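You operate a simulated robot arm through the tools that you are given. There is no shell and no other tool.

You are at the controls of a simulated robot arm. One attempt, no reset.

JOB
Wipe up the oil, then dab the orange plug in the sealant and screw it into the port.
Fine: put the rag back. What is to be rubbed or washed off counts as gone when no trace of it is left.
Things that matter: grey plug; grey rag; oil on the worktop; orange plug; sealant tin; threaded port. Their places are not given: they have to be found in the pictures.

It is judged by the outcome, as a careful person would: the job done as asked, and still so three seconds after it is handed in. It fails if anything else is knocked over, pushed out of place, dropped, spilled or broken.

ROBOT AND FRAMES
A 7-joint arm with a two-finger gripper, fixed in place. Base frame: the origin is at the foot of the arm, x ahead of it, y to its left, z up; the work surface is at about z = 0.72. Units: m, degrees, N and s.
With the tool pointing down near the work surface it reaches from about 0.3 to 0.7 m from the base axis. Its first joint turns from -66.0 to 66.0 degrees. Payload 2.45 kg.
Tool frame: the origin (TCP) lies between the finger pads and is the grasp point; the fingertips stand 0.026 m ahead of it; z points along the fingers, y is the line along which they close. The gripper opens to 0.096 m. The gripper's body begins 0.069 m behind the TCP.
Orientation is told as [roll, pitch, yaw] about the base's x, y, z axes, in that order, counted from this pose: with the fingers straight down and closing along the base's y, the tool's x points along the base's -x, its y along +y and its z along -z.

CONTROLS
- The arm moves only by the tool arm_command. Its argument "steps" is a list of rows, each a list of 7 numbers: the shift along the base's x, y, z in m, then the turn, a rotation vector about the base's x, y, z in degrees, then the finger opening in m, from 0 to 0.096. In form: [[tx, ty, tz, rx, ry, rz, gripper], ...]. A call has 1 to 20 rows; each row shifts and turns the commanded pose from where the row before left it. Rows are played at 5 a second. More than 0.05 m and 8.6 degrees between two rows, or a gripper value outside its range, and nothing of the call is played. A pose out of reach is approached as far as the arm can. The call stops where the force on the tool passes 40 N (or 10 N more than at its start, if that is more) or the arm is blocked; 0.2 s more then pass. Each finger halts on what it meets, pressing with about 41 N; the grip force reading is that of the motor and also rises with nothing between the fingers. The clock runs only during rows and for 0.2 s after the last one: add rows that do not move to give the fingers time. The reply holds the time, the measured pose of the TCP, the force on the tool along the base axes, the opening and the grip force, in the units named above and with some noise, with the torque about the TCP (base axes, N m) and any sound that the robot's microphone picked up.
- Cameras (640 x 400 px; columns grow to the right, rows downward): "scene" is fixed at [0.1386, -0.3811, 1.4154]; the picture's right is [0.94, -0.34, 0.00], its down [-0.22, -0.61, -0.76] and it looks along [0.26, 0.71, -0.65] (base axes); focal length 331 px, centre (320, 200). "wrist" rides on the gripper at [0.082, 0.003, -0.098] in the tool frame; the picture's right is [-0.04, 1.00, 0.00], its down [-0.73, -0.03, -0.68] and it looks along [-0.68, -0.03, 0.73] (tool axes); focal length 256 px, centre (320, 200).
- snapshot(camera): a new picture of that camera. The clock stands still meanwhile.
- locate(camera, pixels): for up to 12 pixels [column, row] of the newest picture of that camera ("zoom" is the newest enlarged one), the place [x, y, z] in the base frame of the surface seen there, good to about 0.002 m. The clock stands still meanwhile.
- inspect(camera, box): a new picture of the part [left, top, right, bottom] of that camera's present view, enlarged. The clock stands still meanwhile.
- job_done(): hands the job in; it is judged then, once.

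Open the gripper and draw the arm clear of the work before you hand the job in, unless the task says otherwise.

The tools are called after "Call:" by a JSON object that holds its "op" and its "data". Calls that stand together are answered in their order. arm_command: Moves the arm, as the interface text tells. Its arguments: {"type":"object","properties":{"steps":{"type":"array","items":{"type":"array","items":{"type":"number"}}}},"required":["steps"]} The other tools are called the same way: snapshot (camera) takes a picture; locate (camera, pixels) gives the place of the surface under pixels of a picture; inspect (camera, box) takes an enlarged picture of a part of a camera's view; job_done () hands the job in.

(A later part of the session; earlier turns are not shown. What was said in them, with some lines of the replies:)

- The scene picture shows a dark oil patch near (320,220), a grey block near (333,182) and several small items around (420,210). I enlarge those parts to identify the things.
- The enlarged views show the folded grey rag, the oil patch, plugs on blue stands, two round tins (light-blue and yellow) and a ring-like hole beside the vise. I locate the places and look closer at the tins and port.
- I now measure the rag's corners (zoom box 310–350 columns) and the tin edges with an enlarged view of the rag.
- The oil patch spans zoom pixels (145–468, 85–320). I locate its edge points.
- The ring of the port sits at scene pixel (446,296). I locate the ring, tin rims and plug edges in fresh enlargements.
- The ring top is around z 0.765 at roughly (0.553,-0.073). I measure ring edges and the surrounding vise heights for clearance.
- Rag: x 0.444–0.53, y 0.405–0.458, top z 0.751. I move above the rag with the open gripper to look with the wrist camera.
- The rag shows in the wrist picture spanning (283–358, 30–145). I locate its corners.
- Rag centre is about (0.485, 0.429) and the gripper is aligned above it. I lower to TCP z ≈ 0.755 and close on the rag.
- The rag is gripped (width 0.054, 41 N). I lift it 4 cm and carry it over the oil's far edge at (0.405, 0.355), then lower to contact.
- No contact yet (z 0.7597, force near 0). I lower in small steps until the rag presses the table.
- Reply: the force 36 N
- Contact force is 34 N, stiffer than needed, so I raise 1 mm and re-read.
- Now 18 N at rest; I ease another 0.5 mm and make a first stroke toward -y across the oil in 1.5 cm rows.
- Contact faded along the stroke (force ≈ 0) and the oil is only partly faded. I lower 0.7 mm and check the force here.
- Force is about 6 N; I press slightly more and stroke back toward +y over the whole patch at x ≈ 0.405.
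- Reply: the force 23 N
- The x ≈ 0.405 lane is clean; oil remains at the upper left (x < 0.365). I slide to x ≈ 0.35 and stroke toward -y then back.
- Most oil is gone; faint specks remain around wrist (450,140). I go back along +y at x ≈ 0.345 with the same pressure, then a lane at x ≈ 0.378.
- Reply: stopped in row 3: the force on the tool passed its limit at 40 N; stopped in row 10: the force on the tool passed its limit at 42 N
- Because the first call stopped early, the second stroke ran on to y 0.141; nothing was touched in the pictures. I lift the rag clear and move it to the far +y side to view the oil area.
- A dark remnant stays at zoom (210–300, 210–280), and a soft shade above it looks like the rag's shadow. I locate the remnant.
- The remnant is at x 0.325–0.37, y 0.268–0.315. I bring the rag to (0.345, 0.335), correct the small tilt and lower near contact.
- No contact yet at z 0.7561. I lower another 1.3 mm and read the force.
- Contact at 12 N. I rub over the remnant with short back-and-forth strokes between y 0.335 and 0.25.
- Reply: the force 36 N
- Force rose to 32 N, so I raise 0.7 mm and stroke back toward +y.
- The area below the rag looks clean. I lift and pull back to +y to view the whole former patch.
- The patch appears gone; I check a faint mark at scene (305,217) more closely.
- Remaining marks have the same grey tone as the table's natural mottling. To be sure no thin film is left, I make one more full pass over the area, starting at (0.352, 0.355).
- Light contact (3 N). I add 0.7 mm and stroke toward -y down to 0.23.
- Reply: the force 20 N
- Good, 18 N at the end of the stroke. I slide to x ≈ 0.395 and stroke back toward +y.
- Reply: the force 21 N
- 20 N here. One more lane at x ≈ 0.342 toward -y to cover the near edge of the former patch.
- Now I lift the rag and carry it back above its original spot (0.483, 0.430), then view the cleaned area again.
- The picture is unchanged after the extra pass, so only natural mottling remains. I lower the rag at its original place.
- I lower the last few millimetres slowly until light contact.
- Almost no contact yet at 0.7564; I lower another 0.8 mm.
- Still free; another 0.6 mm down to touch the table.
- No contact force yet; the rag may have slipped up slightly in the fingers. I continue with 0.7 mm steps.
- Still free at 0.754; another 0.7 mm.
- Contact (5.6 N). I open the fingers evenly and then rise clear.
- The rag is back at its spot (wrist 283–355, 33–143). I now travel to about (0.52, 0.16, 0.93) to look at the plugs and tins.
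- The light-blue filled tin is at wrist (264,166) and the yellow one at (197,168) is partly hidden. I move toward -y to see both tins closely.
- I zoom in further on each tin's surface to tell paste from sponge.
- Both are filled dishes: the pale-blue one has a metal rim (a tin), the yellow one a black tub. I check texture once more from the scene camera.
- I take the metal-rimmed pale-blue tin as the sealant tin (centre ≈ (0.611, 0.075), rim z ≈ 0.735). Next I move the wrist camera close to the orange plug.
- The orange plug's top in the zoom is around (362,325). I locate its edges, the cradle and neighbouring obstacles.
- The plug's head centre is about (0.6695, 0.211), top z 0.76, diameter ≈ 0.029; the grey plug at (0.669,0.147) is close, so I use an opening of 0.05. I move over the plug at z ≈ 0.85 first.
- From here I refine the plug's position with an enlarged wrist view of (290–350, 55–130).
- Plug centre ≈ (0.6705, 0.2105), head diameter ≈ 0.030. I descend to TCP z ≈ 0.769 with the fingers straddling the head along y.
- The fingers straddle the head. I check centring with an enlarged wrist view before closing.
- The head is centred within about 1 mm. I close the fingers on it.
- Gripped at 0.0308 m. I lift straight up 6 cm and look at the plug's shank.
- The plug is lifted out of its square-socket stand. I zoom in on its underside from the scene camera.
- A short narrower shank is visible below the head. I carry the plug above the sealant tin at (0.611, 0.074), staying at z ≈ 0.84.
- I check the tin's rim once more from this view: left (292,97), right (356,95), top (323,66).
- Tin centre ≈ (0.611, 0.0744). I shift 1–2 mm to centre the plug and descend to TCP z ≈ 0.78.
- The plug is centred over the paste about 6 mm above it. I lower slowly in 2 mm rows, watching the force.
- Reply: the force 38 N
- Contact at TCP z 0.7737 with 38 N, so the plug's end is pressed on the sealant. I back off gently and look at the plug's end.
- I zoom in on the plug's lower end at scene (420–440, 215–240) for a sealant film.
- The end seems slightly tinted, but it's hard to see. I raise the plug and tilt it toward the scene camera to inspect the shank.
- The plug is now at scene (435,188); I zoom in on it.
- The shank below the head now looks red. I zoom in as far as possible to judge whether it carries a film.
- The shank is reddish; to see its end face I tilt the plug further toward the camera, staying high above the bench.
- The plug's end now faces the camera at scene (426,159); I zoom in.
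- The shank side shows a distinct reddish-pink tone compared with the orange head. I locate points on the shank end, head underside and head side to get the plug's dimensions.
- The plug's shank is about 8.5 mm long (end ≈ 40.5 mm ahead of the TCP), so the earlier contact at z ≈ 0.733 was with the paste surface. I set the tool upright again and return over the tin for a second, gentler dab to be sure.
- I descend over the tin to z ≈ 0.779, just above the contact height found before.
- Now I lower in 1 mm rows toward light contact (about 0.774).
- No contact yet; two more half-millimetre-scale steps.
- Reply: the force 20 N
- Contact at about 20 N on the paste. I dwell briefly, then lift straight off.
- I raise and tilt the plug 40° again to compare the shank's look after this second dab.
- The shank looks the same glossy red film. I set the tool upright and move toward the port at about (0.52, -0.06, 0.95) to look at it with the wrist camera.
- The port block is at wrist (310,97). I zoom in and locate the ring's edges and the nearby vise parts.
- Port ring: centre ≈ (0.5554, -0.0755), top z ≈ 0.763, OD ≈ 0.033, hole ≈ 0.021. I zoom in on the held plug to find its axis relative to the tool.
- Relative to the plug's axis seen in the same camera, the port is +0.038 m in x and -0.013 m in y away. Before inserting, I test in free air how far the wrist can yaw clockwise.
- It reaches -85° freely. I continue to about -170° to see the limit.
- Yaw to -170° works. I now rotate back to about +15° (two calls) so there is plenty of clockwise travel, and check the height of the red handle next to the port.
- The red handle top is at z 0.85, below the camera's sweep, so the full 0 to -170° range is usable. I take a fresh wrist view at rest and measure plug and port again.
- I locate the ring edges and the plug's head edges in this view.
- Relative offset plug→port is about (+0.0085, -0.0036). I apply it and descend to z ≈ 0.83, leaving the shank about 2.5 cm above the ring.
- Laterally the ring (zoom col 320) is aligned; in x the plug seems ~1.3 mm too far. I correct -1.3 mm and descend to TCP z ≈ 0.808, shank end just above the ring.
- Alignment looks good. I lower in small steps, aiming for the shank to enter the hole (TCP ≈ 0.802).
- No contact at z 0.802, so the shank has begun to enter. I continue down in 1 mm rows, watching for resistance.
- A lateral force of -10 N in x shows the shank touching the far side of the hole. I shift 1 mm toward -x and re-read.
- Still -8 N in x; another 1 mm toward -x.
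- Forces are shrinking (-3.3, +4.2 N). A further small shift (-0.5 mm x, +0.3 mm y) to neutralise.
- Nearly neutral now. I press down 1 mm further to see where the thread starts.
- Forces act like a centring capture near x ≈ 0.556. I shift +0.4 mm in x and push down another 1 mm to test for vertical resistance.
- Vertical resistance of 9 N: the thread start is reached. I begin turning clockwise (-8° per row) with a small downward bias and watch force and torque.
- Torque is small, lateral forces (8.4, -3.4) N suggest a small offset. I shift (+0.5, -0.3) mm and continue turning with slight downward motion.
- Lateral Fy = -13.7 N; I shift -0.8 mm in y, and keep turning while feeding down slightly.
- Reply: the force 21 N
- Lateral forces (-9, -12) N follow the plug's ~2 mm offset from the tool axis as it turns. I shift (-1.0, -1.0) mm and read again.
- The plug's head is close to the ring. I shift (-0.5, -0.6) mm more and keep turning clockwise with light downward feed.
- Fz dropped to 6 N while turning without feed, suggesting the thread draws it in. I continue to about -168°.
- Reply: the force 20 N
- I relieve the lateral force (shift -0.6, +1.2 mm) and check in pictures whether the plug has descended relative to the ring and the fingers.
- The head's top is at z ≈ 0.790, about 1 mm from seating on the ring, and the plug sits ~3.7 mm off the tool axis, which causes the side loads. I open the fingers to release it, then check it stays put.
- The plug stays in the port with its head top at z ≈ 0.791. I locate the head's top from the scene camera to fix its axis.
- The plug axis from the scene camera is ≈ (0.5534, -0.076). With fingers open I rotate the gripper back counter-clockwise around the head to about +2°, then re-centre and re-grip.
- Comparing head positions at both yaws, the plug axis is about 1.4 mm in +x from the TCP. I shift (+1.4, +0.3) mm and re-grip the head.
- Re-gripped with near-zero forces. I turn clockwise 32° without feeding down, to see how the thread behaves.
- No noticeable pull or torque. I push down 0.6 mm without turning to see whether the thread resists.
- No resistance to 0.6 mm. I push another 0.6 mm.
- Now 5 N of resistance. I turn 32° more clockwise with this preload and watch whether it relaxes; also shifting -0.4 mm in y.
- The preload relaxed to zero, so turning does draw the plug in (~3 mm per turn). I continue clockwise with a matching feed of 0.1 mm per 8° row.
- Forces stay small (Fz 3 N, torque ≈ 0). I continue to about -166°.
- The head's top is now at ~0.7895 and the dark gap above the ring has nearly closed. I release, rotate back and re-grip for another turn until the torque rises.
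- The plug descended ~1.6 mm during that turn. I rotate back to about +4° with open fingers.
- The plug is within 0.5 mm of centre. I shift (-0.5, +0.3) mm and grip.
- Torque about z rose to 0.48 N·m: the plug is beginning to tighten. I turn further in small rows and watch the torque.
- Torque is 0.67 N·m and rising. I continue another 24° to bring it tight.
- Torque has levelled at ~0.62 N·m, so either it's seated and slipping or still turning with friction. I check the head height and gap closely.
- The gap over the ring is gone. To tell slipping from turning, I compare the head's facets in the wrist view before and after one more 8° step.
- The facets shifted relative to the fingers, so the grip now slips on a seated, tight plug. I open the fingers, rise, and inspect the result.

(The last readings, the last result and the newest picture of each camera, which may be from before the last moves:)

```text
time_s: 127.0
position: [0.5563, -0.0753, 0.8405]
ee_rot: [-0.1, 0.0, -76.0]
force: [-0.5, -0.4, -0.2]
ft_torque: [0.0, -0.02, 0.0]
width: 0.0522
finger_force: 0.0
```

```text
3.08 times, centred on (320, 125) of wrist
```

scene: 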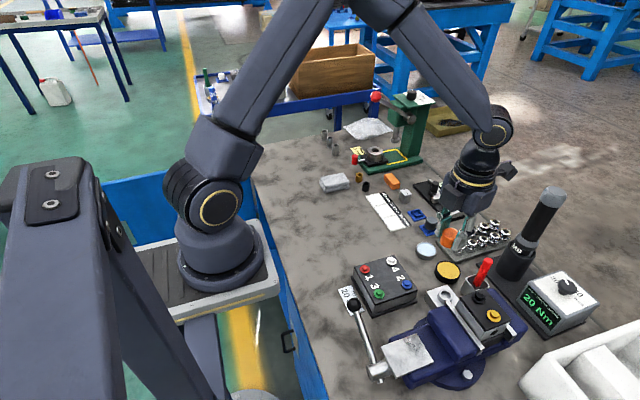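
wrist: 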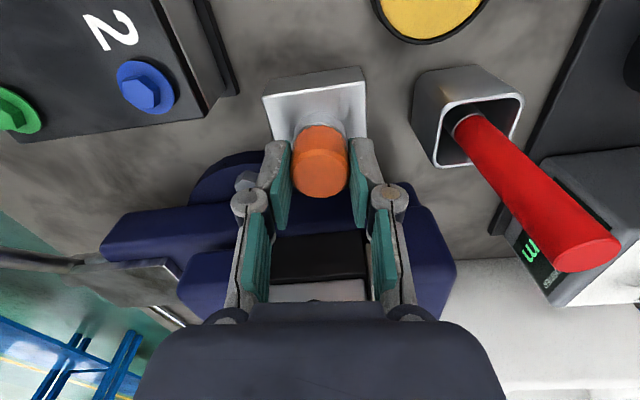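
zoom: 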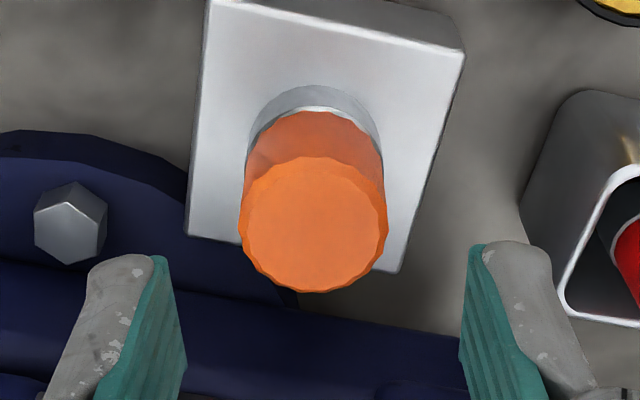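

The plug looks seated flush on the ring. As a tightness check I re-grip it at the same height and try a further clockwise turn.

Call:
{"op": "arm_command", "data": {"steps": [[0, 0, -0.03, 0, 0, 0, 0.052], [0, 0, -0.0145, 0, 0, 0, 0.052], [0, 0, 0, 0, 0, 0, 0.052], [0, 0, 0, 0, 0, 0, 0.04], [0, 0, 0, 0, 0, 0, 0.03], [0, 0, 0, 0, 0, 0, 0.02], [0, 0, 0, 0, 0, 0, 0.02], [0, 0, 0, 0, 0, 0, 0.02]]}}

Call:
{"op": "inspect", "data": {"camera": "wrist", "box": [285, 125, 355, 205]}}

```text
time_s: 128.8
position: [0.5554, -0.0758, 0.7943]
ee_rot: [0.1, 0.2, -76.0]
force: [3.0, 0.3, -0.6]
ft_torque: [0.01, -0.07, 0.04]
width: 0.0306
finger_force: 40.9
```

```text
5.00 times, centred on (320, 165) of wrist
```

zoom: 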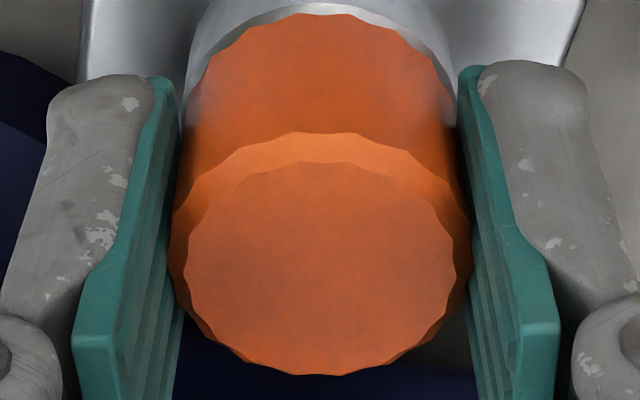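

Now I turn clockwise in 6° rows and read the torque.

Call:
{"op": "arm_command", "data": {"steps": [[0, 0, 0, 0, 0, -6, 0.02], [0, 0, 0, 0, 0, 0, 0.02]]}}

Call:
{"op": "arm_command", "data": {"steps": [[0, 0, 0, 0, 0, -6, 0.02], [0, 0, 0, 0, 0, 0, 0.02]]}}

Call:
{"op": "arm_command", "data": {"steps": [[0, 0, 0, 0, 0, -6, 0.02], [0, 0, 0, 0, 0, 0, 0.02]]}}

Call:
{"op": "inspect", "data": {"camera": "wrist", "box": [285, 125, 355, 205]}}

```text
time_s: 129.4
position: [0.5551, -0.0744, 0.7955]
ee_rot: [0.0, 0.2, -82.1]
force: [3.6, 1.5, 0.7]
ft_torque: [-0.1, -0.09, 0.61]
width: 0.0302
finger_force: 40.8
```

```text
time_s: 130.0
position: [0.5547, -0.0755, 0.7945]
ee_rot: [0.1, 0.1, -88.1]
force: [5.1, 2.6, -0.4]
ft_torque: [0.14, -0.13, 0.72]
width: 0.0304
finger_force: 40.9
```

```text
time_s: 130.6
position: [0.554, -0.0749, 0.795]
ee_rot: [0.1, 0.0, -94.1]
force: [3.4, 1.2, -0.5]
ft_torque: [0.07, -0.14, 0.57]
width: 0.0307
finger_force: 40.9
```

```text
5.00 times, centred on (320, 165) of wrist
```

zoom: 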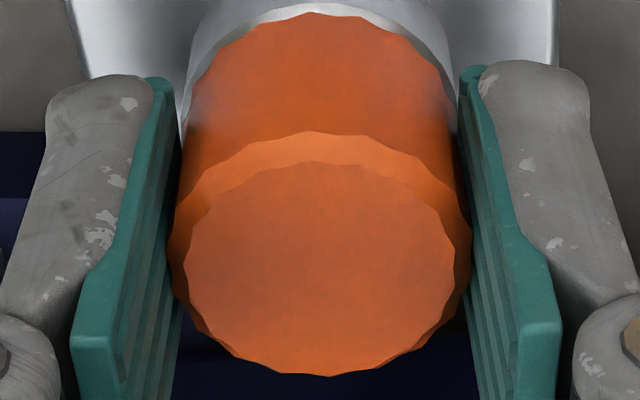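

Torque immediately rose to 0.6–0.7 N·m, so the plug is tight. I release, rise straight up and withdraw.

Call:
{"op": "arm_command", "data": {"steps": [[0, 0, 0, 0, 0, 0, 0.034], [0, 0, 0, 0, 0, 0, 0.042], [0, 0, 0, 0, 0, 0, 0.052], [0, 0, 0, 0, 0, 0, 0.052], [0, 0, 0.02, 0, 0, 0, 0.052], [0, 0, 0.04, 0, 0, 0, 0.052], [0, 0, 0.045, 0, 0, 0, 0.052], [0, 0, 0.045, 0, 0, 0, 0.052], [-0.02, 0.04, 0, 0, 0, 8, 0.06], [-0.02, 0.04, 0, 0, 0, 8, 0.07], [-0.02, 0.04, 0, 0, 0, 8, 0.08], [-0.02, 0.04, 0, 0, 0, 8, 0.09], [-0.02, 0.04, 0, 0, 0, 8, 0.09], [-0.02, 0.04, 0, 0, 0, 8, 0.09], [-0.02, 0.04, 0, 0, 0, 8, 0.09], [-0.02, 0.04, 0, 0, 0, 8, 0.09], [-0.02, 0.02, 0, 0, 0, 8, 0.09], [-0.02, 0, 0, 0, 0, 8, 0.09], [0, 0, 0, 0, 0, 8, 0.09], [0, 0, 0, 0, 0, 6, 0.09]]}}

Call:
{"op": "snapshot", "data": {"camera": "scene"}}

Call:
{"op": "snapshot", "data": {"camera": "wrist"}}

Call:
{"op": "inspect", "data": {"camera": "scene", "box": [430, 270, 470, 310]}}

```text
time_s: 134.8
position: [0.3544, 0.2648, 0.9452]
ee_rot: [0.0, 0.0, 0.1]
force: [0.2, 0.8, -0.4]
ft_torque: [0.0, 0.02, -0.02]
width: 0.0901
finger_force: 0.0
```

```text
taken
```

scene: 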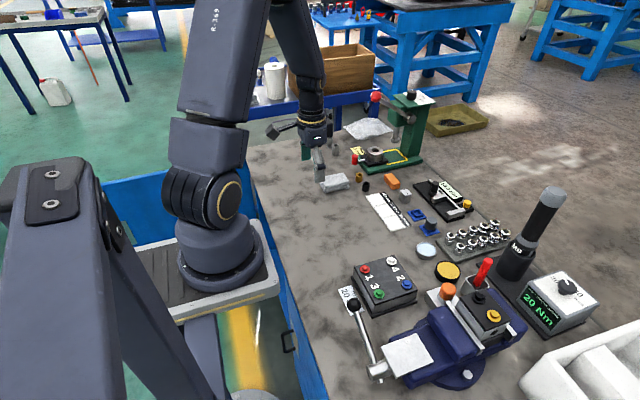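

```text
taken
```

wrist: 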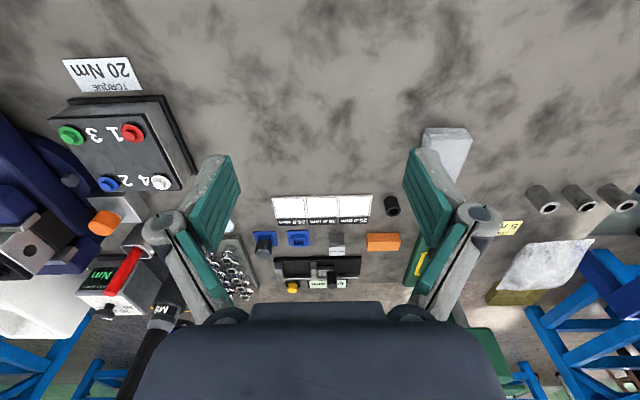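

```text
10.00 times, centred on (450, 290) of scene
```

zoom: 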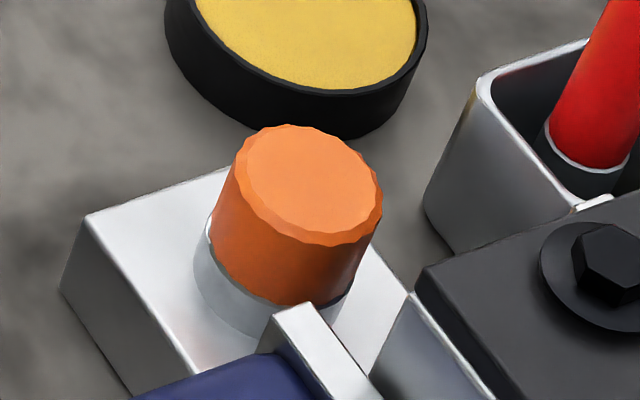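

The plug sits upright on the ring, and the bench looks orderly. I make final checks of plug height, cleaned area and rag.

Call:
{"op": "locate", "data": {"camera": "zoom", "pixels": [[308, 185], [250, 170], [370, 195], [300, 135], [310, 235], [205, 240], [208, 225], [220, 300]]}}

Call:
{"op": "inspect", "data": {"camera": "scene", "box": [280, 190, 350, 245]}}

Call:
{"op": "inspect", "data": {"camera": "wrist", "box": [220, 30, 460, 180]}}

Call:
{"op": "inspect", "data": {"camera": "scene", "box": [310, 160, 360, 200]}}

Call:
{"op": "inspect", "data": {"camera": "scene", "box": [390, 190, 480, 290]}}

```text
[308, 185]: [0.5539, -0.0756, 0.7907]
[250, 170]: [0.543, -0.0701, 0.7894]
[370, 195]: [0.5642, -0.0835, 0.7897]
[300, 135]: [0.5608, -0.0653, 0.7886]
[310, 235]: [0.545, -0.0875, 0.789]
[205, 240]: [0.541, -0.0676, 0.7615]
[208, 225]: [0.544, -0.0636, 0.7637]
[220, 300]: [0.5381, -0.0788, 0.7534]
```

```text
7.27 times, centred on (315, 218) of scene
```

zoom: 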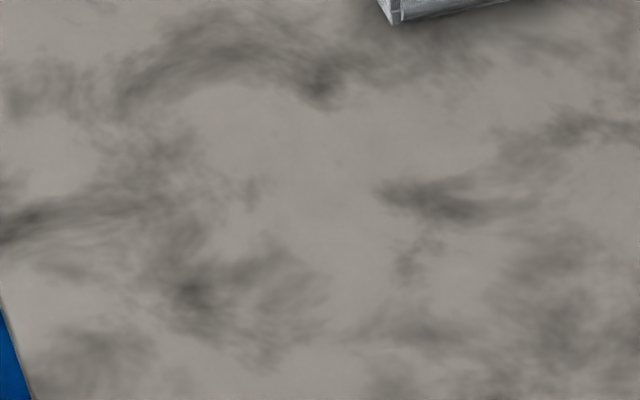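

```text
2.67 times, centred on (340, 105) of wrist
```

zoom: 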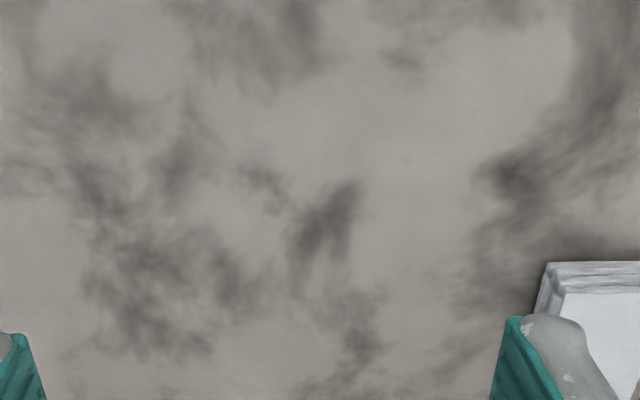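

```text
10.00 times, centred on (335, 180) of scene
```

zoom: 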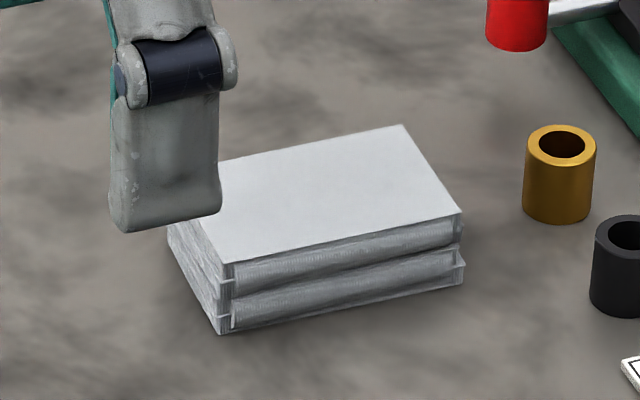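

```text
4.00 times, centred on (435, 240) of scene
```

zoom: 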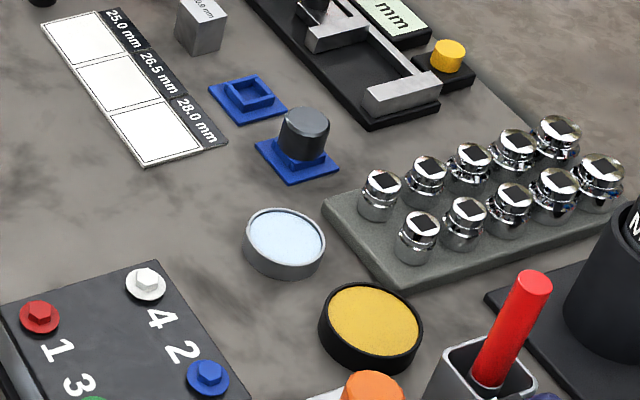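

The plug is seated (head top z ≈ 0.789, underside on the ring at 0.764). The table shows only its natural mottling, the rag is back within a few millimetres of its place, nothing else has moved, and the gripper is open and clear. I hand the job in.

Call:
{"op": "job_done", "data": {}}

```text
The job is handed in.
```

I wiped up the oil and put the rag back. The orange plug is dabbed in the sealant and screwed into the port. I've handed the job in, but I don't know the verdict yet.

- **Oil:** I rubbed the patch in several passes until only the table's natural mottling showed. A further full pass changed nothing in the pictures.
- **Rag:** It is back within about 3 mm of where it started.
- **Sealant:** I took the metal-rimmed tin with pale-blue contents as the sealant tin. I left alone the black tub with yellow contents next to it. Neither is labelled, so this is my judgement. I pressed the plug's end into the paste twice, and afterwards its shank looked reddish rather than pale blue, so the pictures don't prove a sealant film.
- **Plug:** I turned it clockwise until the head sat on the ring. It was tight there: the fingers slipped at about 0.6–0.7 N·m when I tried to turn it further.

The last pictures show nothing else moved or knocked over; the grey plug was not touched. One wiping stroke ran about 10 cm past the oil toward the torque card but touched nothing.
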